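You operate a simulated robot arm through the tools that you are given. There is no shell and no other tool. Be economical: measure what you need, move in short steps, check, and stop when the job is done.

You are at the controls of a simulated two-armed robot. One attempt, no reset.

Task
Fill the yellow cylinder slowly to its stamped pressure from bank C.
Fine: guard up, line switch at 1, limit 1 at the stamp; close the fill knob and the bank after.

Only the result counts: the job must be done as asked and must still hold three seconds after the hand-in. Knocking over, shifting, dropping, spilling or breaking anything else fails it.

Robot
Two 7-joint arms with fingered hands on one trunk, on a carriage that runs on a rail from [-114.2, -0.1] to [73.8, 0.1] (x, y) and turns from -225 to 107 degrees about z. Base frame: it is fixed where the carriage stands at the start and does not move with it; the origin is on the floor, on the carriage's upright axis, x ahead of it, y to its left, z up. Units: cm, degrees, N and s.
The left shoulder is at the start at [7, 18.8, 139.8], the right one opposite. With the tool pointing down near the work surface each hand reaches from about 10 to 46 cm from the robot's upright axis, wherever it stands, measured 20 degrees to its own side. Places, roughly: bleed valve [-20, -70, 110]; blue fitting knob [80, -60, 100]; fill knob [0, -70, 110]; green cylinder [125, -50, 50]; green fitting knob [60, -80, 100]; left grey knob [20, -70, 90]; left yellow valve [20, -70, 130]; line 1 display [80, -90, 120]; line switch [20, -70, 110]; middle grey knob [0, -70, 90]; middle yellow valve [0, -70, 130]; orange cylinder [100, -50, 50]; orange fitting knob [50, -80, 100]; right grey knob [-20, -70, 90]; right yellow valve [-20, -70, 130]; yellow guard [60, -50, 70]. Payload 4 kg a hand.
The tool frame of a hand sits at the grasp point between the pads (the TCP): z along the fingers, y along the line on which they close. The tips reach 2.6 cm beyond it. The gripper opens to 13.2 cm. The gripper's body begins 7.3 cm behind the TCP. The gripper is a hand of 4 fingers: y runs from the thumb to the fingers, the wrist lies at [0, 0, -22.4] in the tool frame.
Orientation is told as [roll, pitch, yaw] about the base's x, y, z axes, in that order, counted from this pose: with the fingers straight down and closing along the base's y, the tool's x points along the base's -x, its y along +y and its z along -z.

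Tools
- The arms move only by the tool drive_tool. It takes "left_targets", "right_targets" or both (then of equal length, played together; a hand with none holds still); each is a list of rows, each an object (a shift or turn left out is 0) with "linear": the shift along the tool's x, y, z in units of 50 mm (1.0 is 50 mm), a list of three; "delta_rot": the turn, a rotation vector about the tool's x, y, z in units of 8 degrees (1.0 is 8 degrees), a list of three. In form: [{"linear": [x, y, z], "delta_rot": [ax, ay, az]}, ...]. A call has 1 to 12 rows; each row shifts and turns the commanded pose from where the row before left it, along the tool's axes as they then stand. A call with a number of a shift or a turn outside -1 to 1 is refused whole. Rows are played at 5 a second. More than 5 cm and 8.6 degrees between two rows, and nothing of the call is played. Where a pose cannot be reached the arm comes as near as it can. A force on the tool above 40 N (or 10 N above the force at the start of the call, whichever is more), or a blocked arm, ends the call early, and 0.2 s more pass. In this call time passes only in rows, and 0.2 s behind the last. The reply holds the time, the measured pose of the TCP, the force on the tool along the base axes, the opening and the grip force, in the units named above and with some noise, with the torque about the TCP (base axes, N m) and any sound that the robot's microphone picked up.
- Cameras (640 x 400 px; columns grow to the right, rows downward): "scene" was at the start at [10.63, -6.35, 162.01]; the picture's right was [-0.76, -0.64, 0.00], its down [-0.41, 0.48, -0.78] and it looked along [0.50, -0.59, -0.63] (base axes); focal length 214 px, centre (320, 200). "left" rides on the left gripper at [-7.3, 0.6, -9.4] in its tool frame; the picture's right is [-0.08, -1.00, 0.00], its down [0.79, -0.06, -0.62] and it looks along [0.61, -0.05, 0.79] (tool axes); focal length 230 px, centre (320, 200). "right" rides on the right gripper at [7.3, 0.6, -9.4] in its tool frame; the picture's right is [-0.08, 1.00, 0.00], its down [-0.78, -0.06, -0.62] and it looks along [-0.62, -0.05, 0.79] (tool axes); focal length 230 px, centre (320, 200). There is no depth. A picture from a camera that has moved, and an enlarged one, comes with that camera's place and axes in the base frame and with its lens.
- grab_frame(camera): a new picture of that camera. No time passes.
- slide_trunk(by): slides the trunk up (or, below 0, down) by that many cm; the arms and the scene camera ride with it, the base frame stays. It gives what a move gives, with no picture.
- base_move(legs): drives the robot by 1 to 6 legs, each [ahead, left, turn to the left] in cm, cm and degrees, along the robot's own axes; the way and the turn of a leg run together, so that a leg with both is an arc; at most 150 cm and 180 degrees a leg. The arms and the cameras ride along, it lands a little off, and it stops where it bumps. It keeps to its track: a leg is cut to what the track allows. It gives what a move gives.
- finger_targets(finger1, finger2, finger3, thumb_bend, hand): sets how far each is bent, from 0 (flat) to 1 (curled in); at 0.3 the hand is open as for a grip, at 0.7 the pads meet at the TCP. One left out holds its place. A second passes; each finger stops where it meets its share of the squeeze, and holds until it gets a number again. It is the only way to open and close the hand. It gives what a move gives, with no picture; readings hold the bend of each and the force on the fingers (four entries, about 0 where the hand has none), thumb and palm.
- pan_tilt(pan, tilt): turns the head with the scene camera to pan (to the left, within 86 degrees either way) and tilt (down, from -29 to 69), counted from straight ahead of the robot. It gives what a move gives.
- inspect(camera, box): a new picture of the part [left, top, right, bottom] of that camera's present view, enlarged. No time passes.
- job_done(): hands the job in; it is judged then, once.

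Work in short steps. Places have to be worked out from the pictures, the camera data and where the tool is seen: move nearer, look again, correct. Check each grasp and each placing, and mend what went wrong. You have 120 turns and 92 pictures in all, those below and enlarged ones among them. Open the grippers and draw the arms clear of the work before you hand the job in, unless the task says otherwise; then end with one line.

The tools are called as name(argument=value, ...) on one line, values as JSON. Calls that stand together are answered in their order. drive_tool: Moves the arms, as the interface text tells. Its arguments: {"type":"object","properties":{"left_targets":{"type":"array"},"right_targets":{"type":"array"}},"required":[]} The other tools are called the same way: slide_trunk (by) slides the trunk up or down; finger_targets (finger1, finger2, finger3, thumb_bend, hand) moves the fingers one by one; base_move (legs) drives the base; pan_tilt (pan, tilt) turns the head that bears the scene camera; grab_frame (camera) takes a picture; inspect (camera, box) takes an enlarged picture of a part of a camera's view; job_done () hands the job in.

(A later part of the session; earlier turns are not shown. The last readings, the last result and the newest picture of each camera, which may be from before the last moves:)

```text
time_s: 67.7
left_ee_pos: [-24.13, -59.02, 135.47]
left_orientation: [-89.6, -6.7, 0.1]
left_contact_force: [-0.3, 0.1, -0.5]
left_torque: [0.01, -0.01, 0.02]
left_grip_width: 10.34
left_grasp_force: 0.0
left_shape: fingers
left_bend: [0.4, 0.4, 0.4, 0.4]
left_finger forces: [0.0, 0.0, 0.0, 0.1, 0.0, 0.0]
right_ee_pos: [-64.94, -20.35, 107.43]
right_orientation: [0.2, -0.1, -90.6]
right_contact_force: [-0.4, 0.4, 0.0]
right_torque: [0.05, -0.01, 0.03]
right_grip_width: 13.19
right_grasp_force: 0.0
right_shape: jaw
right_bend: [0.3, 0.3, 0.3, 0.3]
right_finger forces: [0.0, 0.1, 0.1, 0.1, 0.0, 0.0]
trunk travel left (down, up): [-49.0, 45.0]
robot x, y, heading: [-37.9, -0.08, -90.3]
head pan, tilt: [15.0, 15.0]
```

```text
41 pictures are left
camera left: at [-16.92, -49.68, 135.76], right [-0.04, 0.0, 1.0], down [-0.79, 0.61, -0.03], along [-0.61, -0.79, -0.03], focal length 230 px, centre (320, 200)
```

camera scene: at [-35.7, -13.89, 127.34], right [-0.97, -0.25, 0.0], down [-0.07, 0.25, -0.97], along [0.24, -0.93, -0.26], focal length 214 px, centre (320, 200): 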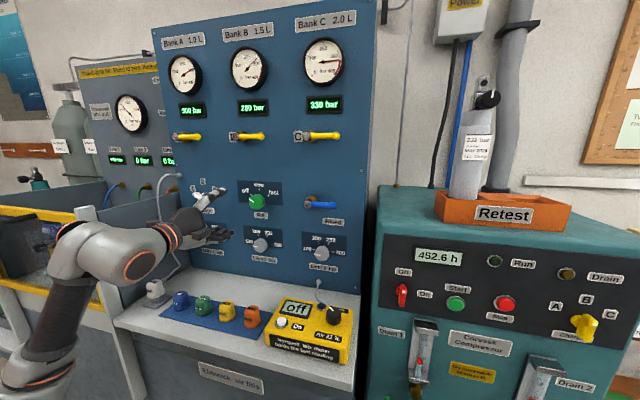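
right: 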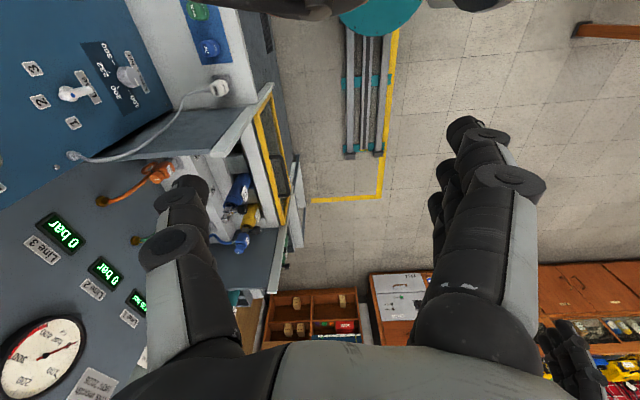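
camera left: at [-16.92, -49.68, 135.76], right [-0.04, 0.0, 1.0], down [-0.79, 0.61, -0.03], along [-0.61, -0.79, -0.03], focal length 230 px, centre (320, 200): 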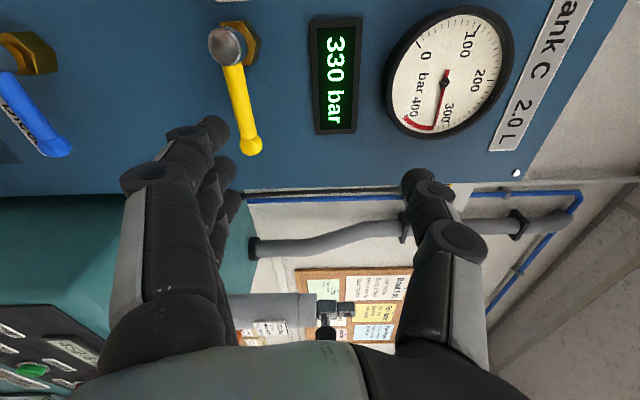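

Triangulated: stem [−17.9, −69, 128.8], lever tip x≈−26. I set the fingers to straddle the bar (thumb above, fingers below), come level, and insert.

finger_targets(hand="left", finger1=0.58, finger2=0.58, finger3=0.58, thumb_bend=0.42)

drive_tool(left_targets=[{"linear": [0.09, 0.8, 0]}, {"linear": [0.09, 0.8, 0]}, {"linear": [0, 0, 0.8]}, {"linear": [0, 0, 0.7]}, {"linear": [0, 0, 0.4]}])

grab_frame(camera="left")

```text
time_s: 68.7
left_ee_pos: [-24.08, -59.03, 135.55]
left_orientation: [-89.8, -6.7, 0.1]
left_contact_force: [0.5, -0.6, -0.1]
left_torque: [-0.03, 0.02, -0.01]
left_grip_width: 7.35
left_grasp_force: 0.1
left_shape: fingers
left_bend: [0.57, 0.57, 0.57, 0.42]
left_finger forces: [0.1, 0.0, 0.1, 0.0, 0.0, 0.0]
right_ee_pos: [-64.88, -20.42, 107.37]
right_orientation: [0.1, -0.1, -90.6]
right_contact_force: [0.5, -0.3, 0.0]
right_torque: [0.04, -0.02, -0.01]
right_grip_width: 13.18
right_grasp_force: 0.0
right_shape: jaw
right_bend: [0.3, 0.3, 0.3, 0.3]
right_finger forces: [0.0, 0.0, 0.0, 0.0, 0.1, 0.1]
trunk travel left (down, up): [-49.0, 45.0]
robot x, y, heading: [-38.14, -0.16, -90.8]
head pan, tilt: [15.0, 15.0]
```

```text
time_s: 69.9
left_ee_pos: [-23.96, -68.5, 127.56]
left_orientation: [-89.7, -6.6, 0.1]
left_contact_force: [0.1, -0.4, 0.9]
left_torque: [0.03, 0.04, -0.01]
left_grip_width: 7.3
left_grasp_force: 0.0
left_shape: fingers
left_bend: [0.57, 0.57, 0.57, 0.42]
left_finger forces: [0.0, 0.0, 0.1, 0.0, 0.1, 0.0]
right_ee_pos: [-64.88, -20.56, 107.53]
right_orientation: [0.1, -0.1, -90.6]
right_contact_force: [0.2, 0.6, -0.2]
right_torque: [0.01, 0.0, 0.01]
right_grip_width: 13.17
right_grasp_force: 0.0
right_shape: jaw
right_bend: [0.3, 0.3, 0.3, 0.3]
right_finger forces: [0.1, 0.1, 0.0, 0.1, 0.0, 0.0]
trunk travel left (down, up): [-49.0, 45.0]
robot x, y, heading: [-38.07, -0.13, -90.4]
head pan, tilt: [15.0, 15.0]
```

```text
40 pictures are left
camera left: at [-16.68, -59.09, 127.8], right [-0.04, -0.01, 1.0], down [-0.79, 0.61, -0.03], along [-0.61, -0.79, -0.03], focal length 230 px, centre (320, 200)
```

left: 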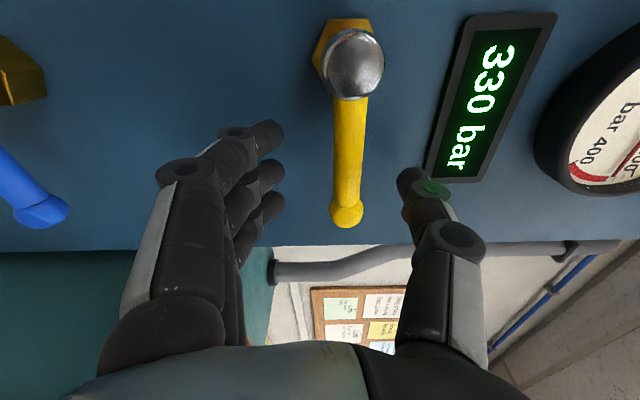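

The bar sits between thumb (above) and fingers (below). I push down gently with the thumb to test the turning direction.

drive_tool(left_targets=[{"linear": [0.02, 0.2, 0]}, {"linear": [0.02, 0.2, 0]}, {"linear": [0.02, 0.2, 0]}, {"linear": [0.02, 0.2, 0]}, {"linear": [0.02, 0.2, 0]}])

grab_frame(camera="left")

```text
time_s: 71.1
left_ee_pos: [-23.79, -68.22, 122.55]
left_orientation: [-89.6, -6.6, 0.1]
left_contact_force: [-0.1, -0.3, 1.1]
left_torque: [-0.05, 0.02, -0.01]
left_grip_width: 7.37
left_grasp_force: 0.4
left_shape: fingers
left_bend: [0.57, 0.57, 0.57, 0.42]
left_finger forces: [0.0, 0.1, 0.0, 0.1, 0.5, 0.0]
right_ee_pos: [-64.84, -20.38, 107.32]
right_orientation: [0.1, -0.1, -90.6]
right_contact_force: [0.5, 0.3, 0.0]
right_torque: [-0.02, -0.01, 0.03]
right_grip_width: 13.21
right_grasp_force: 0.1
right_shape: jaw
right_bend: [0.3, 0.3, 0.3, 0.3]
right_finger forces: [0.0, 0.0, 0.0, 0.1, 0.1, 0.0]
trunk travel left (down, up): [-49.0, 45.0]
robot x, y, heading: [-38.31, -0.25, -90.7]
head pan, tilt: [15.0, 15.0]
```

```text
39 pictures are left
camera left: at [-16.52, -58.96, 122.82], right [-0.04, 0.0, 1.0], down [-0.79, 0.61, -0.03], along [-0.61, -0.79, -0.03], focal length 230 px, centre (320, 200)
```

left: 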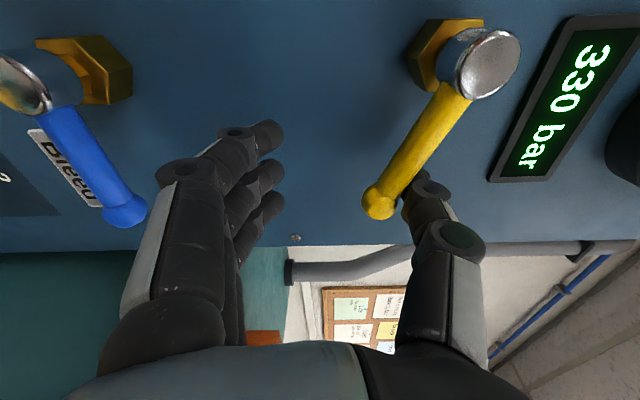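

The lever turns down freely. I follow its arc to vertical.

drive_tool(left_targets=[{"linear": [-0.107, 0.294, 0]}, {"linear": [-0.169, 0.275, 0]}, {"linear": [-0.236, 0.218, 0]}, {"linear": [-0.284, 0.154, 0]}, {"linear": [-0.06, 0.01, 0]}])

grab_frame(camera="left")

inspect(camera="scene", box=[160, 80, 360, 230])

```text
time_s: 72.3
left_ee_pos: [-19.11, -68.32, 118.24]
left_orientation: [-89.8, -6.7, 0.1]
left_contact_force: [-1.7, -0.5, 0.7]
left_torque: [0.01, -0.07, -0.03]
left_grip_width: 7.34
left_grasp_force: 0.6
left_shape: fingers
left_bend: [0.57, 0.57, 0.57, 0.42]
left_finger forces: [0.0, 0.0, 0.0, 0.0, 1.1, 0.1]
right_ee_pos: [-64.89, -20.35, 107.39]
right_orientation: [0.1, -0.1, -90.6]
right_contact_force: [0.5, -1.0, 0.1]
right_torque: [-0.01, 0.01, -0.01]
right_grip_width: 13.17
right_grasp_force: 0.1
right_shape: jaw
right_bend: [0.3, 0.3, 0.3, 0.3]
right_finger forces: [0.0, 0.1, 0.0, 0.0, 0.0, 0.1]
trunk travel left (down, up): [-49.0, 45.0]
robot x, y, heading: [-37.95, 0.15, -90.4]
head pan, tilt: [15.0, 15.0]
```

```text
38 pictures are left
camera left: at [-11.89, -58.95, 118.51], right [-0.04, -0.01, 1.0], down [-0.79, 0.61, -0.03], along [-0.61, -0.79, -0.03], focal length 230 px, centre (320, 200)
```

left: 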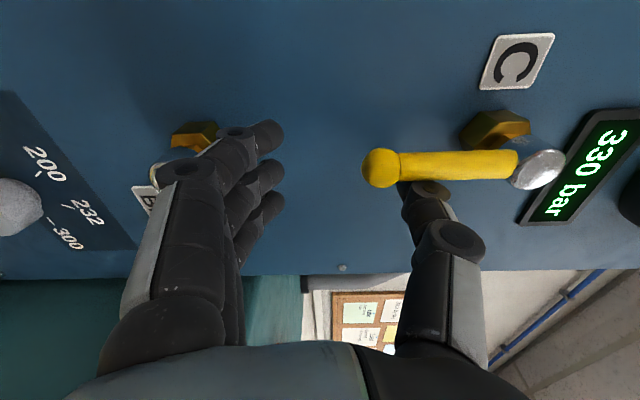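

```text
2.67 times, centred on (260, 155) of scene
camera zoom: at [-35.79, -13.89, 127.35], right [-0.97, -0.25, 0.0], down [-0.06, 0.25, -0.97], along [0.24, -0.94, -0.26], focal length 572 px, centre (480, 320)
```

zoom: 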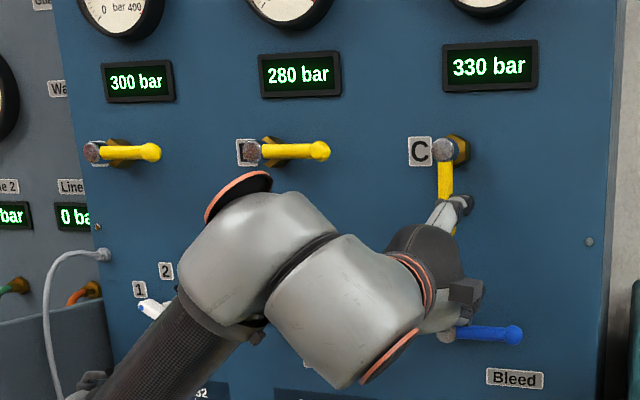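

The lever is about vertical and there is no stop felt yet. Nudge a little more to be sure it reaches its end.

drive_tool(left_targets=[{"linear": [-0.1, 0.01, 0]}, {"linear": [-0.1, 0.0, 0]}])

inspect(camera="left", box=[300, 60, 620, 260])

```text
time_s: 72.9
left_ee_pos: [-18.9, -68.34, 118.15]
left_orientation: [-89.7, -7.0, -0.3]
left_contact_force: [-20.7, 0.6, -2.8]
left_torque: [-0.01, -1.19, -0.25]
left_grip_width: 7.36
left_grasp_force: 10.5
left_shape: fingers
left_bend: [0.57, 0.57, 0.57, 0.42]
left_finger forces: [0.1, 0.1, 0.0, 0.0, 21.6, 0.1]
right_ee_pos: [-65.28, -20.47, 107.33]
right_orientation: [0.4, -0.1, -90.8]
right_contact_force: [-0.4, -0.3, 0.0]
right_torque: [0.02, -0.01, -0.01]
right_grip_width: 13.19
right_grasp_force: 0.0
right_shape: jaw
right_bend: [0.3, 0.3, 0.3, 0.3]
right_finger forces: [0.1, 0.0, 0.0, 0.0, 0.0, 0.0]
trunk travel left (down, up): [-49.0, 45.0]
robot x, y, heading: [-38.07, -0.2, -90.5]
head pan, tilt: [15.0, 15.0]
```

```text
2.00 times, centred on (460, 160) of left
camera zoom: at [-11.53, -59.0, 118.54], right [-0.04, -0.01, 1.0], down [-0.78, 0.62, -0.03], along [-0.62, -0.78, -0.03], focal length 460 px, centre (40, 280)
```

zoom: 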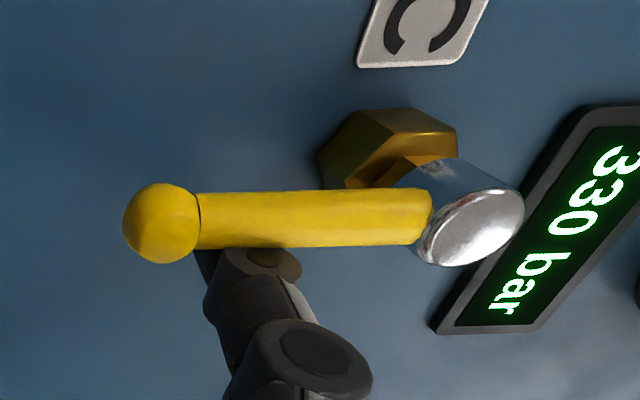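

Bank C is open (the lever is against its stop, vertical). I withdraw and move to the fill knob.

drive_tool(left_targets=[{"linear": [0.25, -0.05, 0]}, {"linear": [0, 0, -0.6]}, {"linear": [0, 0, -0.7]}, {"linear": [0, 0, -0.6]}, {"linear": [-0.7, 0.4, 0]}, {"linear": [-0.7, 0.4, 0]}, {"linear": [-0.7, 0.4, 0]}, {"linear": [-0.7, 0.4, 0]}, {"linear": [-0.7, 0.4, 0]}, {"linear": [-0.35, 0.1, 0]}])

finger_targets(hand="left", finger1=0.42, finger2=0.42, finger3=0.42, thumb_bend=0.42)

grab_frame(camera="left")

grab_frame(camera="scene")

```text
time_s: 75.1
left_ee_pos: [0.95, -58.58, 110.1]
left_orientation: [-89.6, -6.6, 0.2]
left_contact_force: [0.4, -1.0, -0.2]
left_torque: [0.03, 0.02, -0.03]
left_grip_width: 7.27
left_grasp_force: 0.0
left_shape: fingers
left_bend: [0.57, 0.57, 0.57, 0.42]
left_finger forces: [0.0, 0.1, 0.1, 0.0, 0.1, 0.0]
right_ee_pos: [-64.72, -20.33, 107.35]
right_orientation: [0.1, -0.1, -90.7]
right_contact_force: [0.4, -0.4, -0.5]
right_torque: [0.01, -0.01, 0.02]
right_grip_width: 13.18
right_grasp_force: 0.0
right_shape: jaw
right_bend: [0.3, 0.3, 0.3, 0.3]
right_finger forces: [0.1, 0.0, 0.1, 0.0, 0.0, 0.0]
trunk travel left (down, up): [-49.0, 45.0]
robot x, y, heading: [-38.24, 0.04, -90.6]
head pan, tilt: [15.0, 15.0]
```

```text
time_s: 76.1
left_ee_pos: [0.97, -58.53, 110.04]
left_orientation: [-89.7, -6.6, 0.0]
left_contact_force: [-0.8, 0.4, 0.7]
left_torque: [0.02, -0.04, 0.01]
left_grip_width: 9.67
left_grasp_force: 0.0
left_shape: fingers
left_bend: [0.42, 0.42, 0.42, 0.42]
left_finger forces: [0.0, 0.0, 0.0, 0.1, 0.0, 0.0]
right_ee_pos: [-64.85, -20.38, 107.31]
right_orientation: [0.1, -0.1, -90.7]
right_contact_force: [0.5, -0.2, 1.2]
right_torque: [0.02, 0.02, 0.01]
right_grip_width: 13.18
right_grasp_force: 0.1
right_shape: jaw
right_bend: [0.3, 0.3, 0.3, 0.3]
right_finger forces: [0.0, 0.1, 0.0, 0.0, 0.0, 0.1]
trunk travel left (down, up): [-49.0, 45.0]
robot x, y, heading: [-37.97, 0.16, -90.5]
head pan, tilt: [15.0, 15.0]
```

```text
35 pictures are left
camera left: at [8.23, -49.25, 110.35], right [-0.04, -0.01, 1.0], down [-0.79, 0.61, -0.03], along [-0.61, -0.79, -0.03], focal length 230 px, centre (320, 200)
```

left: 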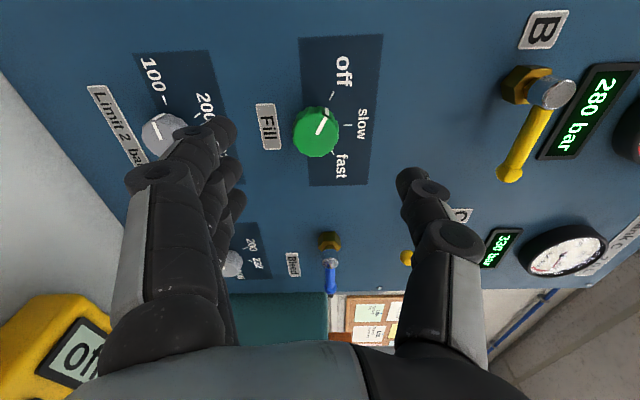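

```text
34 pictures are left
camera scene: at [-35.72, -13.89, 127.35], right [-0.97, -0.25, 0.0], down [-0.06, 0.25, -0.97], along [0.24, -0.94, -0.26], focal length 214 px, centre (320, 200)
```

scene: 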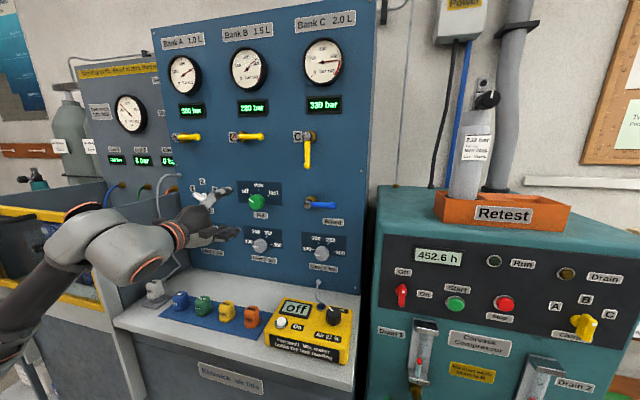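

Fill knob at ≈[0.1, −71, 109.6]. I correct 0.9 cm and advance onto it.

drive_tool(left_targets=[{"linear": [0.18, 0.06, 0.6]}, {"linear": [0, 0, 0.6]}, {"linear": [0, 0, 0.5]}, {"linear": [0, 0, 0.4]}, {"linear": [0, 0, 0.2]}])

grab_frame(camera="left")

```text
time_s: 77.3
left_ee_pos: [0.27, -70.06, 109.71]
left_orientation: [-89.6, -6.7, 0.2]
left_contact_force: [0.5, 0.4, -0.9]
left_torque: [0.0, -0.01, 0.04]
left_grip_width: 9.69
left_grasp_force: 0.1
left_shape: fingers
left_bend: [0.42, 0.42, 0.42, 0.42]
left_finger forces: [0.0, 0.1, 0.0, 0.0, 0.0, 0.1]
right_ee_pos: [-64.8, -20.26, 107.46]
right_orientation: [0.1, -0.1, -90.6]
right_contact_force: [0.3, -0.5, -0.1]
right_torque: [0.01, 0.01, 0.0]
right_grip_width: 13.17
right_grasp_force: 0.1
right_shape: jaw
right_bend: [0.3, 0.3, 0.3, 0.3]
right_finger forces: [0.0, 0.0, 0.0, 0.1, 0.0, 0.0]
trunk travel left (down, up): [-49.0, 45.0]
robot x, y, heading: [-38.12, -0.15, -90.4]
head pan, tilt: [15.0, 15.0]
```

```text
33 pictures are left
camera left: at [7.36, -60.79, 109.92], right [-0.04, -0.01, 1.0], down [-0.79, 0.61, -0.03], along [-0.61, -0.79, -0.03], focal length 230 px, centre (320, 200)
```

left: 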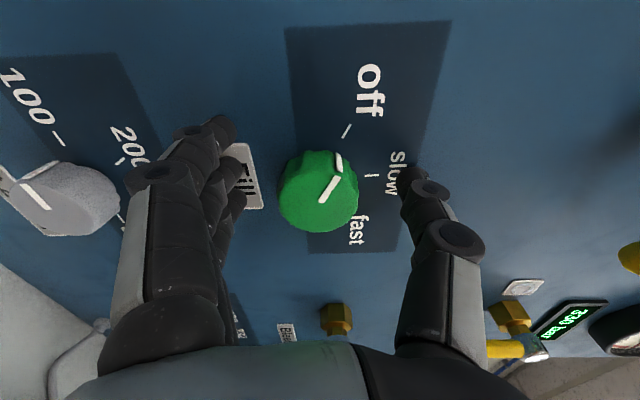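

Centred. Close on the fill knob.

finger_targets(hand="left", finger1=0.7, finger2=0.7, finger3=0.7, thumb_bend=0.7)

pan_tilt(pan=40, tilt=12)

grab_frame(camera="scene")

```text
time_s: 78.3
left_ee_pos: [0.07, -70.01, 109.67]
left_orientation: [-89.7, -6.6, 0.1]
left_contact_force: [0.9, -4.8, 3.4]
left_torque: [0.01, -0.04, 0.06]
left_grip_width: 2.88
left_grasp_force: 15.0
left_shape: fingers
left_bend: [0.7, 0.57, 0.6, 0.62]
left_finger forces: [0.0, 7.1, 6.7, 0.1, 15.8, 0.0]
right_ee_pos: [-64.78, -20.41, 107.56]
right_orientation: [0.2, -0.1, -90.7]
right_contact_force: [-0.6, -0.3, -0.3]
right_torque: [0.01, 0.03, -0.01]
right_grip_width: 13.19
right_grasp_force: 0.0
right_shape: jaw
right_bend: [0.3, 0.3, 0.3, 0.3]
right_finger forces: [0.0, 0.0, 0.0, 0.0, 0.1, 0.1]
trunk travel left (down, up): [-49.0, 45.0]
robot x, y, heading: [-37.89, 0.17, -90.7]
head pan, tilt: [15.0, 15.0]
```

```text
time_s: 79.2
left_ee_pos: [0.08, -70.24, 109.63]
left_orientation: [-89.7, -6.6, 0.1]
left_contact_force: [0.3, -4.9, 3.4]
left_torque: [0.01, -0.06, 0.06]
left_grip_width: 2.89
left_grasp_force: 15.2
left_shape: fingers
left_bend: [0.7, 0.57, 0.6, 0.62]
left_finger forces: [0.0, 6.7, 6.5, 0.0, 16.0, 0.0]
right_ee_pos: [-64.75, -20.44, 107.43]
right_orientation: [0.1, -0.1, -90.6]
right_contact_force: [0.8, -0.4, -0.7]
right_torque: [0.03, 0.02, -0.01]
right_grip_width: 13.18
right_grasp_force: 0.0
right_shape: jaw
right_bend: [0.3, 0.3, 0.3, 0.3]
right_finger forces: [0.0, 0.1, 0.0, 0.0, 0.0, 0.0]
trunk travel left (down, up): [-49.0, 45.0]
robot x, y, heading: [-38.14, -0.06, -90.6]
head pan, tilt: [40.0, 12.0]
```

```text
32 pictures are left
camera scene: at [-32.14, -12.09, 127.83], right [-0.77, -0.64, 0.0], down [-0.13, 0.16, -0.98], along [0.62, -0.76, -0.21], focal length 214 px, centre (320, 200)
```

scene: 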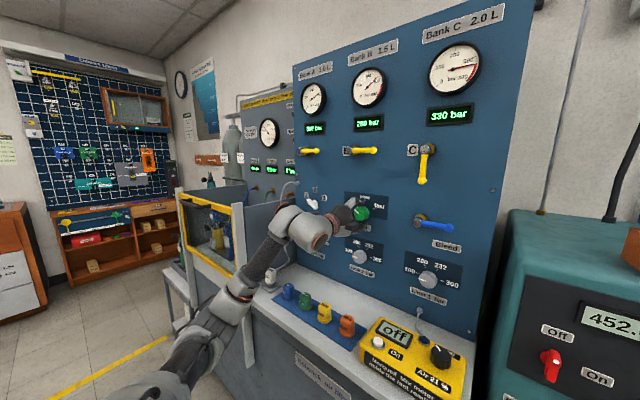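

Firm grip, and the line 1 display is in view. Turn +60° to slow, then read the display.

drive_tool(left_targets=[{"delta_rot": [0, 0, 0.94]}, {"delta_rot": [0, 0, 0.94]}, {"delta_rot": [0, 0, 0.94]}, {"delta_rot": [0, 0, 0.94]}, {"delta_rot": [0, 0, 0.94]}, {"delta_rot": [0, 0, 0.94]}, {"delta_rot": [0, 0, 0.94]}, {"delta_rot": [0, 0, 0.94]}])

grab_frame(camera="left")

inspect(camera="scene", box=[220, 100, 340, 200])

```text
time_s: 81.0
left_ee_pos: [0.0, -70.12, 109.97]
left_orientation: [-89.8, -67.0, -0.1]
left_contact_force: [-4.2, -9.7, 20.4]
left_torque: [-0.41, 0.19, 0.04]
left_grip_width: 3.21
left_grasp_force: 15.6
left_shape: fingers
left_bend: [0.7, 0.59, 0.62, 0.62]
left_finger forces: [0.9, 5.2, 3.8, 0.0, 21.9, 0.0]
right_ee_pos: [-65.06, -20.27, 107.42]
right_orientation: [0.2, -0.1, -90.7]
right_contact_force: [-0.1, -0.3, 0.1]
right_torque: [0.04, -0.01, 0.0]
right_grip_width: 13.18
right_grasp_force: 0.1
right_shape: jaw
right_bend: [0.3, 0.3, 0.3, 0.3]
right_finger forces: [0.1, 0.1, 0.0, 0.1, 0.1, 0.0]
trunk travel left (down, up): [-49.0, 45.0]
robot x, y, heading: [-37.74, -0.17, -90.6]
head pan, tilt: [40.0, 12.0]
```

```text
31 pictures are left
camera left: at [3.26, -60.76, 116.36], right [-0.89, 0.0, 0.46], down [-0.36, 0.62, -0.7], along [-0.28, -0.79, -0.55], focal length 230 px, centre (320, 200)
```

left: 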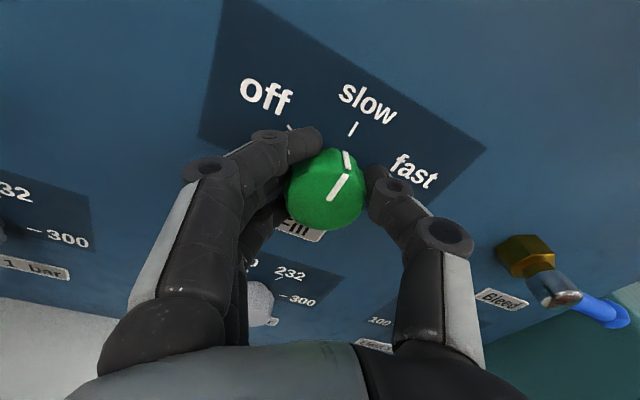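

```text
4.00 times, centred on (280, 150) of scene
camera zoom: at [-32.36, -11.96, 127.87], right [-0.77, -0.64, 0.0], down [-0.13, 0.16, -0.98], along [0.62, -0.76, -0.21], focal length 858 px, centre (480, 400)
```

zoom: 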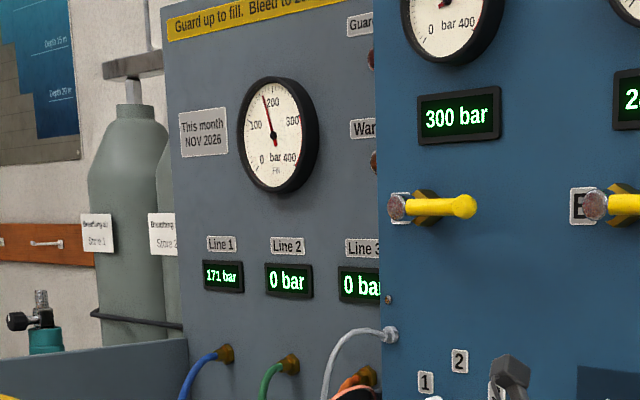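

Filling: line 1 is at 171 bar with the knob at slow. The limiter should stop it at 200; I wait a short moment and read again.

drive_tool(left_targets=[{"linear": [0, 0, 0]}, {"linear": [0, 0, 0]}, {"linear": [0, 0, 0]}])

inspect(camera="scene", box=[220, 100, 340, 200])

```text
time_s: 81.8
left_ee_pos: [-0.03, -70.11, 109.92]
left_orientation: [-89.6, -66.9, -0.2]
left_contact_force: [-2.6, -10.4, 22.2]
left_torque: [-0.44, 0.2, 0.03]
left_grip_width: 3.27
left_grasp_force: 16.4
left_shape: fingers
left_bend: [0.7, 0.59, 0.62, 0.62]
left_finger forces: [1.2, 5.5, 3.6, 0.0, 22.2, 0.0]
right_ee_pos: [-65.0, -20.24, 107.35]
right_orientation: [0.2, -0.1, -90.6]
right_contact_force: [-0.8, 0.9, 0.7]
right_torque: [0.03, 0.02, 0.02]
right_grip_width: 13.17
right_grasp_force: 0.1
right_shape: jaw
right_bend: [0.3, 0.3, 0.3, 0.3]
right_finger forces: [0.1, 0.0, 0.0, 0.0, 0.0, 0.0]
trunk travel left (down, up): [-49.0, 45.0]
robot x, y, heading: [-38.39, -0.04, -90.4]
head pan, tilt: [40.0, 12.0]
```

```text
4.00 times, centred on (280, 150) of scene
camera zoom: at [-32.35, -11.93, 127.86], right [-0.77, -0.64, 0.0], down [-0.13, 0.16, -0.98], along [0.62, -0.76, -0.21], focal length 858 px, centre (480, 400)
```

zoom: 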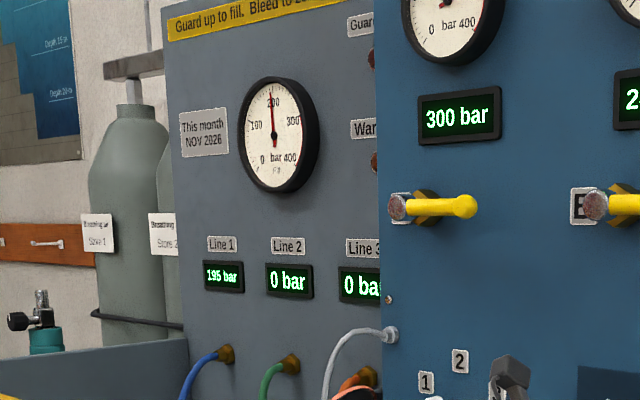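

195 bar and rising about 30 bar/s. Another short wait for the limit.

drive_tool(left_targets=[{"linear": [0, 0, 0]}])

inspect(camera="scene", box=[220, 100, 340, 200])

```text
time_s: 82.2
left_ee_pos: [-0.05, -70.08, 109.88]
left_orientation: [-89.6, -66.9, -0.2]
left_contact_force: [-3.3, -10.0, 23.4]
left_torque: [-0.45, 0.2, 0.09]
left_grip_width: 3.22
left_grasp_force: 16.3
left_shape: fingers
left_bend: [0.7, 0.59, 0.62, 0.61]
left_finger forces: [1.3, 5.6, 3.5, 0.0, 22.0, 0.0]
right_ee_pos: [-65.04, -20.26, 107.44]
right_orientation: [0.2, 0.0, -90.7]
right_contact_force: [-0.2, 0.6, -0.1]
right_torque: [0.02, 0.0, -0.01]
right_grip_width: 13.19
right_grasp_force: 0.1
right_shape: jaw
right_bend: [0.3, 0.3, 0.3, 0.3]
right_finger forces: [0.0, 0.0, 0.1, 0.0, 0.0, 0.1]
trunk travel left (down, up): [-49.0, 45.0]
robot x, y, heading: [-38.17, -0.46, -90.6]
head pan, tilt: [40.0, 12.0]
```

```text
4.00 times, centred on (280, 150) of scene
camera zoom: at [-32.34, -11.92, 127.86], right [-0.77, -0.64, 0.0], down [-0.13, 0.16, -0.98], along [0.62, -0.76, -0.21], focal length 858 px, centre (480, 400)
```

zoom: 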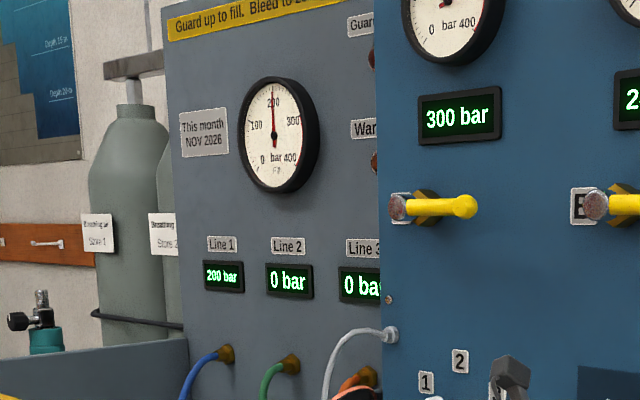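

Exactly 200 bar, and the limiter stopped it. I close the fill knob (−60°, plus a few degrees to meet the off stop).

drive_tool(left_targets=[{"delta_rot": [0, 0, -0.94]}, {"delta_rot": [0, 0, -0.94]}, {"delta_rot": [0, 0, -0.94]}, {"delta_rot": [0, 0, -0.94]}, {"delta_rot": [0, 0, -0.94]}, {"delta_rot": [0, 0, -0.94]}, {"delta_rot": [0, 0, -0.94]}, {"delta_rot": [0, 0, -0.94]}, {"delta_rot": [0, 0, -0.5]}])

inspect(camera="scene", box=[220, 100, 340, 200])

grab_frame(camera="left")

```text
time_s: 84.2
left_ee_pos: [0.07, -70.16, 109.64]
left_orientation: [-89.7, -2.5, 0.2]
left_contact_force: [-5.8, 4.9, -6.6]
left_torque: [0.36, -0.42, -0.15]
left_grip_width: 2.93
left_grasp_force: 17.2
left_shape: fingers
left_bend: [0.69, 0.58, 0.61, 0.63]
left_finger forces: [1.2, 9.8, 10.0, 0.0, 12.7, 0.1]
right_ee_pos: [-64.78, -20.31, 107.46]
right_orientation: [0.2, -0.2, -90.5]
right_contact_force: [-0.6, 0.7, 0.0]
right_torque: [-0.02, 0.03, 0.01]
right_grip_width: 13.16
right_grasp_force: 0.1
right_shape: jaw
right_bend: [0.3, 0.3, 0.3, 0.3]
right_finger forces: [0.0, 0.0, 0.1, 0.0, 0.0, 0.0]
trunk travel left (down, up): [-49.0, 45.0]
robot x, y, heading: [-38.43, 0.22, -90.5]
head pan, tilt: [40.0, 12.0]
```

```text
4.00 times, centred on (280, 150) of scene
camera zoom: at [-32.19, -12.02, 127.83], right [-0.77, -0.64, 0.0], down [-0.13, 0.16, -0.98], along [0.62, -0.76, -0.21], focal length 858 px, centre (480, 400)
```

zoom: 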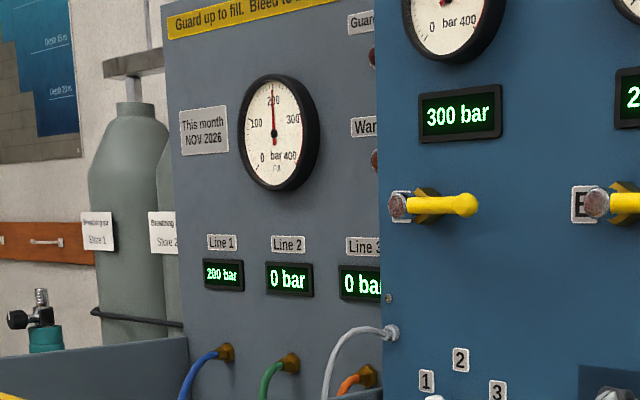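

```text
26 pictures are left
camera left: at [7.32, -60.82, 109.41], right [0.03, -0.01, 1.0], down [-0.79, 0.61, 0.03], along [-0.61, -0.79, 0.02], focal length 230 px, centre (320, 200)
```

left: 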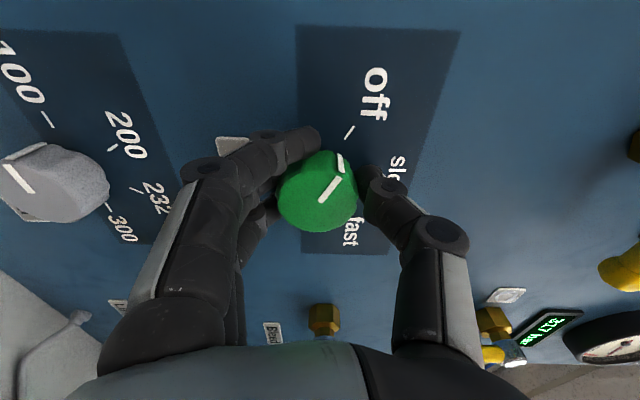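

The fill knob is back at off and line 1 holds 200. I release, back off, and go to the left side of the bank C lever.

finger_targets(hand="left", finger1=0.42, finger2=0.42, finger3=0.42, thumb_bend=0.42)

drive_tool(left_targets=[{"linear": [0, 0, -0.7]}, {"linear": [0, 0, -0.8]}, {"linear": [0, 0, -0.8]}, {"linear": [0.66, -0.48, 0]}, {"linear": [0.66, -0.48, 0]}, {"linear": [0.66, -0.48, 0]}, {"linear": [0.66, -0.48, 0]}])

finger_targets(hand="left", finger1=0.58, finger2=0.58, finger3=0.58, thumb_bend=0.42)

grab_frame(camera="left")

```text
time_s: 85.2
left_ee_pos: [0.16, -70.21, 109.7]
left_orientation: [-89.7, -2.6, 0.3]
left_contact_force: [0.4, 0.0, 0.0]
left_torque: [0.02, 0.0, 0.0]
left_grip_width: 9.62
left_grasp_force: 0.0
left_shape: fingers
left_bend: [0.42, 0.42, 0.42, 0.42]
left_finger forces: [0.1, 0.0, 0.0, 0.0, 0.1, 0.0]
right_ee_pos: [-64.93, -20.49, 107.42]
right_orientation: [0.1, -0.1, -90.6]
right_contact_force: [0.8, 0.4, 0.6]
right_torque: [0.0, 0.05, 0.0]
right_grip_width: 13.17
right_grasp_force: 0.1
right_shape: jaw
right_bend: [0.3, 0.3, 0.3, 0.3]
right_finger forces: [0.0, 0.0, 0.1, 0.0, 0.0, 0.1]
trunk travel left (down, up): [-49.0, 45.0]
robot x, y, heading: [-38.27, -0.11, -90.4]
head pan, tilt: [40.0, 12.0]
```

```text
time_s: 86.8
left_ee_pos: [-13.67, -58.66, 118.96]
left_orientation: [-89.6, -2.7, 0.2]
left_contact_force: [0.0, -0.1, 0.5]
left_torque: [-0.01, 0.02, 0.02]
left_grip_width: 9.66
left_grasp_force: 0.1
left_shape: fingers
left_bend: [0.42, 0.42, 0.42, 0.42]
left_finger forces: [0.1, 0.1, 0.0, 0.1, 0.1, 0.0]
right_ee_pos: [-64.96, -20.34, 107.36]
right_orientation: [0.2, -0.2, -90.6]
right_contact_force: [0.1, 0.7, -1.0]
right_torque: [0.02, -0.02, 0.0]
right_grip_width: 13.17
right_grasp_force: 0.0
right_shape: jaw
right_bend: [0.3, 0.3, 0.3, 0.3]
right_finger forces: [0.0, 0.0, 0.0, 0.0, 0.1, 0.0]
trunk travel left (down, up): [-49.0, 45.0]
robot x, y, heading: [-38.14, 0.18, -90.5]
head pan, tilt: [40.0, 12.0]
```

```text
time_s: 87.8
left_ee_pos: [-13.43, -58.73, 118.88]
left_orientation: [-89.6, -2.7, 0.2]
left_contact_force: [0.0, -0.7, 0.1]
left_torque: [0.02, 0.0, 0.0]
left_grip_width: 7.25
left_grasp_force: 0.0
left_shape: fingers
left_bend: [0.57, 0.57, 0.57, 0.42]
left_finger forces: [0.1, 0.0, 0.0, 0.0, 0.1, 0.1]
right_ee_pos: [-64.82, -20.27, 107.31]
right_orientation: [0.2, -0.1, -90.5]
right_contact_force: [0.3, 1.0, -0.2]
right_torque: [0.04, -0.02, 0.01]
right_grip_width: 13.2
right_grasp_force: 0.0
right_shape: jaw
right_bend: [0.3, 0.3, 0.3, 0.3]
right_finger forces: [0.0, 0.0, 0.0, 0.0, 0.1, 0.0]
trunk travel left (down, up): [-49.0, 45.0]
robot x, y, heading: [-38.08, -0.05, -90.4]
head pan, tilt: [40.0, 12.0]
```

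```text
25 pictures are left
camera left: at [-6.16, -49.37, 118.66], right [0.03, 0.0, 1.0], down [-0.79, 0.61, 0.03], along [-0.61, -0.79, 0.02], focal length 230 px, centre (320, 200)
```

left: 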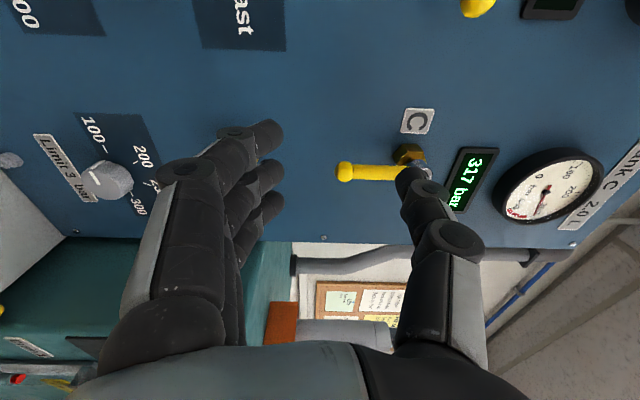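

I insert the thumb left of the lever and begin pushing it right and up.

drive_tool(left_targets=[{"linear": [0, 0, 0.7]}, {"linear": [0, 0, 0.7]}, {"linear": [0, 0, 0.55]}, {"linear": [0.56, 0.035, 0]}, {"linear": [0.32, 0.026, 0]}, {"linear": [0.318, -0.064, 0]}, {"linear": [0.294, -0.143, 0]}])

grab_frame(camera="left")

```text
time_s: 89.4
left_ee_pos: [-21.09, -68.66, 119.01]
left_orientation: [-89.8, -2.6, 0.1]
left_contact_force: [0.4, -0.5, -0.5]
left_torque: [0.01, 0.02, 0.0]
left_grip_width: 7.25
left_grasp_force: 0.4
left_shape: fingers
left_bend: [0.57, 0.57, 0.57, 0.42]
left_finger forces: [0.1, 0.0, 0.0, 0.0, 0.5, 0.0]
right_ee_pos: [-64.86, -20.49, 107.55]
right_orientation: [0.2, -0.1, -90.6]
right_contact_force: [-0.2, 0.2, -0.3]
right_torque: [-0.02, -0.01, 0.01]
right_grip_width: 13.17
right_grasp_force: 0.1
right_shape: jaw
right_bend: [0.3, 0.3, 0.3, 0.3]
right_finger forces: [0.0, 0.1, 0.0, 0.0, 0.0, 0.0]
trunk travel left (down, up): [-49.0, 45.0]
robot x, y, heading: [-37.9, 0.0, -90.7]
head pan, tilt: [40.0, 12.0]
```

```text
24 pictures are left
camera left: at [-13.84, -59.17, 118.76], right [0.03, -0.01, 1.0], down [-0.79, 0.61, 0.03], along [-0.61, -0.79, 0.02], focal length 230 px, centre (320, 200)
```

left: 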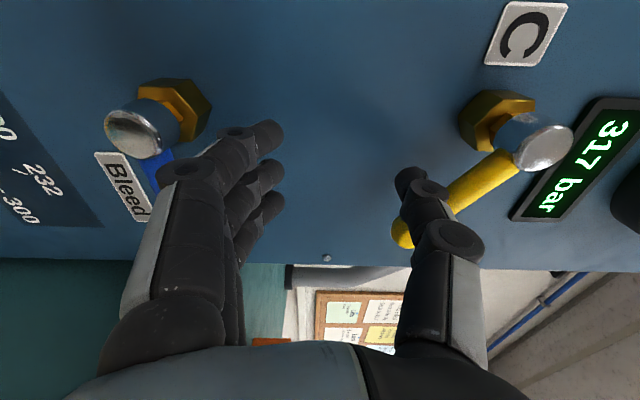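

The lever follows. Continue up along the arc to the horizontal stop.

drive_tool(left_targets=[{"linear": [0.24, -0.21, 0]}, {"linear": [0.18, -0.27, 0]}, {"linear": [0.11, -0.3, 0]}, {"linear": [0, -0.12, 0]}, {"linear": [0, -0.12, 0]}])

grab_frame(camera="left")

```text
time_s: 90.6
left_ee_pos: [-23.88, -68.52, 123.85]
left_orientation: [-89.6, -2.6, 0.2]
left_contact_force: [0.0, 20.5, -29.2]
left_torque: [-0.68, -0.05, -0.03]
left_grip_width: 4.63
left_grasp_force: 17.4
left_shape: fingers
left_bend: [0.57, 0.57, 0.57, 0.5]
left_finger forces: [0.0, 0.0, 0.0, 0.0, 34.4, 0.0]
right_ee_pos: [-64.84, -20.25, 107.46]
right_orientation: [0.1, -0.1, -90.6]
right_contact_force: [-0.1, 0.1, -0.6]
right_torque: [0.01, 0.0, -0.01]
right_grip_width: 13.16
right_grasp_force: 0.0
right_shape: jaw
right_bend: [0.3, 0.3, 0.3, 0.3]
right_finger forces: [0.0, 0.0, 0.1, 0.1, 0.0, 0.0]
trunk travel left (down, up): [-49.0, 45.0]
robot x, y, heading: [-38.13, 0.06, -90.6]
head pan, tilt: [40.0, 12.0]
```

```text
23 pictures are left
camera left: at [-16.6, -59.22, 123.62], right [0.03, -0.01, 1.0], down [-0.79, 0.62, 0.03], along [-0.62, -0.79, 0.01], focal length 230 px, centre (320, 200)
```

left: 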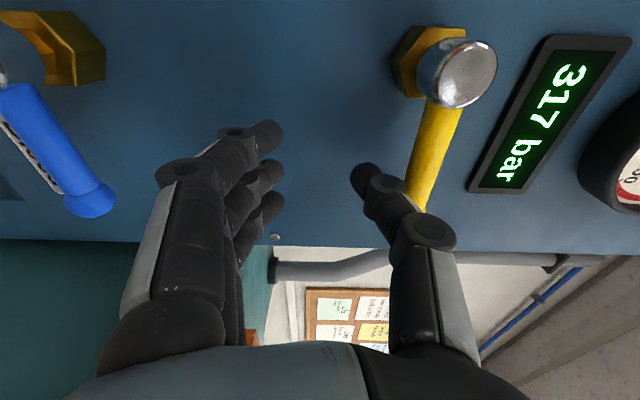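

It is at its stop (29 N). I ease off downward, back out, and check everything.

drive_tool(left_targets=[{"linear": [0, 0.35, 0]}, {"linear": [0, 0, -0.7]}, {"linear": [0, 0, -0.8]}, {"linear": [0, 0, -0.9]}, {"linear": [0, 0, -0.9]}])

pan_tilt(pan=25, tilt=15)

grab_frame(camera="scene")

```text
time_s: 91.8
left_ee_pos: [-23.72, -51.87, 122.42]
left_orientation: [-89.8, -2.6, 0.1]
left_contact_force: [-0.9, 0.1, 0.1]
left_torque: [-0.03, 0.02, -0.01]
left_grip_width: 7.26
left_grasp_force: 0.1
left_shape: fingers
left_bend: [0.57, 0.57, 0.57, 0.42]
left_finger forces: [0.0, 0.0, 0.1, 0.1, 0.1, 0.1]
right_ee_pos: [-64.7, -20.2, 107.51]
right_orientation: [0.1, -0.1, -90.6]
right_contact_force: [-1.0, -0.4, 0.3]
right_torque: [-0.03, -0.02, 0.03]
right_grip_width: 13.18
right_grasp_force: 0.1
right_shape: jaw
right_bend: [0.3, 0.3, 0.3, 0.3]
right_finger forces: [0.1, 0.0, 0.0, 0.1, 0.1, 0.1]
trunk travel left (down, up): [-49.0, 45.0]
robot x, y, heading: [-38.16, -0.08, -90.5]
head pan, tilt: [40.0, 12.0]
```

```text
time_s: 92.5
left_ee_pos: [-23.65, -51.96, 122.4]
left_orientation: [-89.6, -2.7, 0.2]
left_contact_force: [0.3, -0.5, 0.0]
left_torque: [0.02, -0.01, -0.01]
left_grip_width: 7.24
left_grasp_force: 0.0
left_shape: fingers
left_bend: [0.57, 0.57, 0.57, 0.42]
left_finger forces: [0.0, 0.0, 0.1, 0.1, 0.0, 0.0]
right_ee_pos: [-64.74, -20.36, 107.51]
right_orientation: [0.1, -0.2, -90.6]
right_contact_force: [0.1, -0.2, -0.1]
right_torque: [0.01, 0.03, 0.02]
right_grip_width: 13.19
right_grasp_force: 0.1
right_shape: jaw
right_bend: [0.3, 0.3, 0.3, 0.3]
right_finger forces: [0.1, 0.1, 0.0, 0.0, 0.0, 0.0]
trunk travel left (down, up): [-49.0, 45.0]
robot x, y, heading: [-38.05, 0.07, -90.5]
head pan, tilt: [25.0, 15.0]
```

```text
22 pictures are left
camera scene: at [-34.18, -13.33, 127.35], right [-0.91, -0.41, 0.0], down [-0.11, 0.24, -0.97], along [0.4, -0.88, -0.26], focal length 214 px, centre (320, 200)
```

scene: 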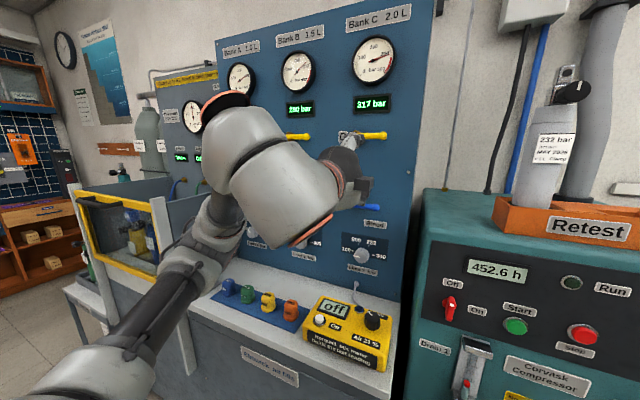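

Bank C's lever is horizontal again. I open the hand, pull it back, and lower it out of the view for a final check.

drive_tool(left_targets=[{"linear": [0, 0, -0.8]}, {"linear": [0, 0, -0.8]}, {"linear": [0, 0, -0.8]}, {"linear": [0, 0.9, 0]}, {"linear": [0, 0.9, 0]}, {"linear": [0, 0.9, 0]}, {"linear": [0, 0.9, 0]}, {"linear": [0, 0.9, 0]}])

finger_targets(hand="left", finger1=0.3, finger2=0.3, finger3=0.3, thumb_bend=0.3)

grab_frame(camera="scene")

```text
time_s: 94.3
left_ee_pos: [-23.55, -39.92, 118.04]
left_orientation: [-89.7, -2.6, 0.2]
left_contact_force: [0.7, 0.9, 0.2]
left_torque: [0.01, -0.01, 0.02]
left_grip_width: 7.28
left_grasp_force: 0.1
left_shape: fingers
left_bend: [0.57, 0.57, 0.57, 0.42]
left_finger forces: [0.0, 0.1, 0.0, 0.0, 0.0, 0.1]
left hand out of reach, approached as far as the arm can: row 5, 6, 7, 8
right_ee_pos: [-64.67, -20.4, 107.54]
right_orientation: [0.0, -0.1, -90.6]
right_contact_force: [-0.5, -0.2, 0.5]
right_torque: [0.0, -0.01, -0.02]
right_grip_width: 13.2
right_grasp_force: 0.1
right_shape: jaw
right_bend: [0.3, 0.3, 0.3, 0.3]
right_finger forces: [0.1, 0.0, 0.1, 0.0, 0.1, 0.0]
trunk travel left (down, up): [-49.0, 45.0]
robot x, y, heading: [-38.14, 0.05, -90.5]
head pan, tilt: [25.0, 15.0]
```

```text
time_s: 95.3
left_ee_pos: [-23.51, -39.99, 118.04]
left_orientation: [-89.7, -2.6, 0.2]
left_contact_force: [-0.8, 0.8, 0.3]
left_torque: [0.06, 0.0, -0.01]
left_grip_width: 13.6
left_grasp_force: 0.1
left_shape: fingers
left_bend: [0.3, 0.3, 0.3, 0.3]
left_finger forces: [0.1, 0.0, 0.0, 0.1, 0.0, 0.1]
right_ee_pos: [-64.74, -20.41, 107.42]
right_orientation: [0.1, -0.2, -90.6]
right_contact_force: [0.0, -0.6, 1.4]
right_torque: [-0.02, 0.0, -0.02]
right_grip_width: 13.19
right_grasp_force: 0.0
right_shape: jaw
right_bend: [0.3, 0.3, 0.3, 0.3]
right_finger forces: [0.1, 0.0, 0.0, 0.0, 0.0, 0.1]
trunk travel left (down, up): [-49.0, 45.0]
robot x, y, heading: [-38.43, 0.14, -90.5]
head pan, tilt: [25.0, 15.0]
```

```text
21 pictures are left
camera scene: at [-34.19, -13.35, 127.35], right [-0.91, -0.41, 0.0], down [-0.11, 0.24, -0.97], along [0.4, -0.88, -0.26], focal length 214 px, centre (320, 200)
```

scene: 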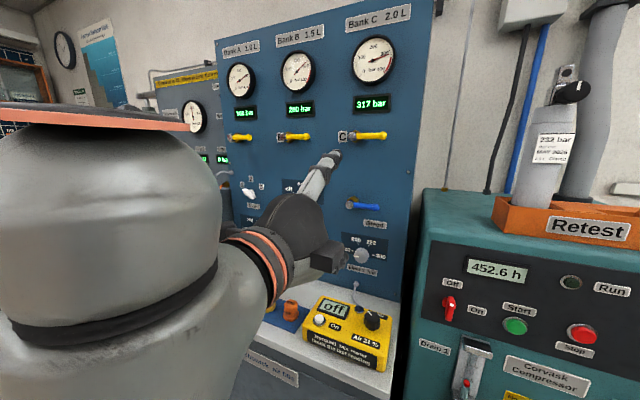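

The panel needs a clear look. I move the robot left 42 cm so that the hand camera sees the whole panel.

base_move(legs=[[0, 42, 0]])

grab_frame(camera="left")

pan_tilt(pan=-40, tilt=10)

grab_frame(camera="scene")

```text
time_s: 97.9
left_ee_pos: [18.36, -39.85, 118.07]
left_orientation: [-89.8, -2.7, 0.3]
left_contact_force: [0.3, 0.4, -1.2]
left_torque: [-0.03, 0.0, -0.04]
left_grip_width: 13.6
left_grasp_force: 0.0
left_shape: fingers
left_bend: [0.3, 0.3, 0.3, 0.3]
left_finger forces: [0.0, 0.1, 0.0, 0.0, 0.1, 0.0]
right_ee_pos: [-23.12, -20.5, 107.43]
right_orientation: [0.1, -0.1, -90.4]
right_contact_force: [-0.2, 0.1, -0.2]
right_torque: [0.0, 0.03, -0.02]
right_grip_width: 13.19
right_grasp_force: 0.0
right_shape: jaw
right_bend: [0.3, 0.3, 0.3, 0.3]
right_finger forces: [0.1, 0.0, 0.0, 0.1, 0.1, 0.0]
trunk travel left (down, up): [-49.0, 45.0]
robot x, y, heading: [3.41, 0.23, -90.1]
head pan, tilt: [25.0, 15.0]
```

```text
20 pictures are left
camera left: at [25.52, -30.45, 117.77], right [0.03, 0.0, 1.0], down [-0.79, 0.61, 0.03], along [-0.61, -0.79, 0.02], focal length 230 px, centre (320, 200)
```

left: 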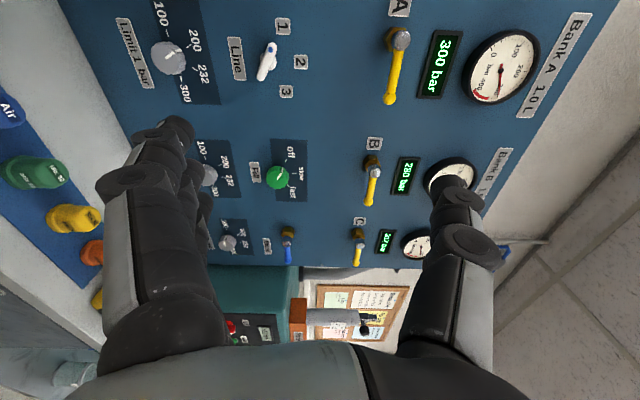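

```text
time_s: 99.3
left_ee_pos: [18.3, -39.74, 118.02]
left_orientation: [-89.7, -2.5, 0.4]
left_contact_force: [-0.2, -0.3, 0.0]
left_torque: [0.02, 0.0, -0.01]
left_grip_width: 13.56
left_grasp_force: 0.1
left_shape: fingers
left_bend: [0.3, 0.3, 0.3, 0.3]
left_finger forces: [0.1, 0.0, 0.0, 0.1, 0.0, 0.0]
right_ee_pos: [-23.17, -20.36, 107.4]
right_orientation: [0.2, -0.1, -90.5]
right_contact_force: [0.2, 0.1, 0.6]
right_torque: [-0.01, 0.01, 0.0]
right_grip_width: 13.19
right_grasp_force: 0.2
right_shape: jaw
right_bend: [0.3, 0.3, 0.3, 0.3]
right_finger forces: [0.0, 0.1, 0.0, 0.0, 0.1, 0.0]
trunk travel left (down, up): [-49.0, 45.0]
robot x, y, heading: [3.51, -0.14, -90.3]
head pan, tilt: [-40.0, 10.0]
```

```text
19 pictures are left
camera scene: at [-2.41, -11.9, 128.16], right [-0.76, 0.65, 0.0], down [0.11, 0.13, -0.98], along [-0.64, -0.75, -0.17], focal length 214 px, centre (320, 200)
```

scene: 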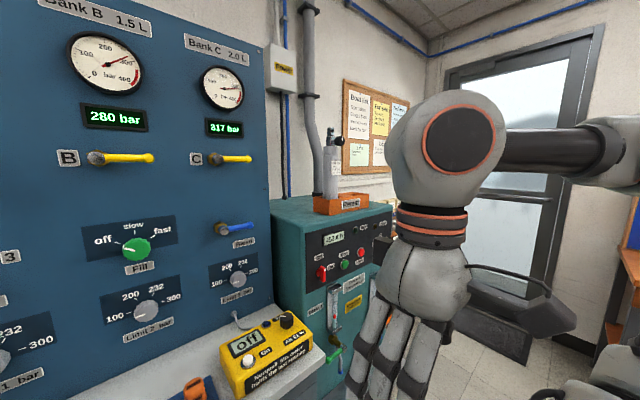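

Fill is off, and C and bleed are closed. One last look at the guard and line 1 display.

pan_tilt(pan=12, tilt=-5)

grab_frame(camera="scene")

```text
time_s: 100.5
left_ee_pos: [18.3, -39.76, 118.01]
left_orientation: [-89.7, -2.6, 0.5]
left_contact_force: [0.0, 0.6, 0.4]
left_torque: [0.07, 0.0, 0.02]
left_grip_width: 13.57
left_grasp_force: 0.1
left_shape: fingers
left_bend: [0.3, 0.3, 0.3, 0.3]
left_finger forces: [0.1, 0.1, 0.0, 0.1, 0.0, 0.0]
right_ee_pos: [-23.18, -20.42, 107.5]
right_orientation: [0.1, -0.2, -90.4]
right_contact_force: [0.6, 0.0, 0.8]
right_torque: [-0.02, -0.01, -0.01]
right_grip_width: 13.18
right_grasp_force: 0.1
right_shape: jaw
right_bend: [0.3, 0.3, 0.3, 0.3]
right_finger forces: [0.0, 0.0, 0.0, 0.0, 0.0, 0.0]
trunk travel left (down, up): [-49.0, 45.0]
robot x, y, heading: [3.43, -0.11, -90.3]
head pan, tilt: [12.0, -5.0]
```

```text
18 pictures are left
camera scene: at [5.37, -13.36, 130.53], right [-0.98, -0.2, 0.0], down [0.02, -0.09, -1.0], along [0.2, -0.98, 0.09], focal length 214 px, centre (320, 200)
```

scene: 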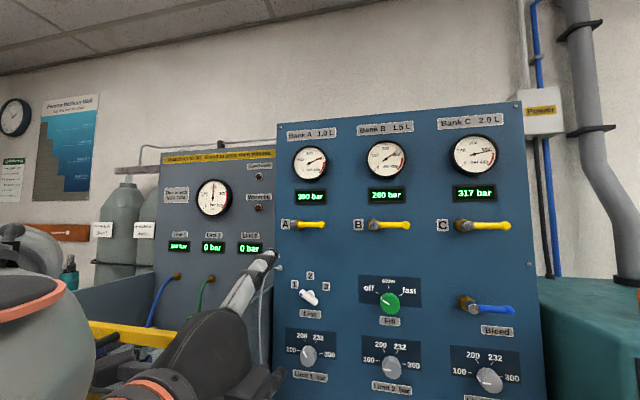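

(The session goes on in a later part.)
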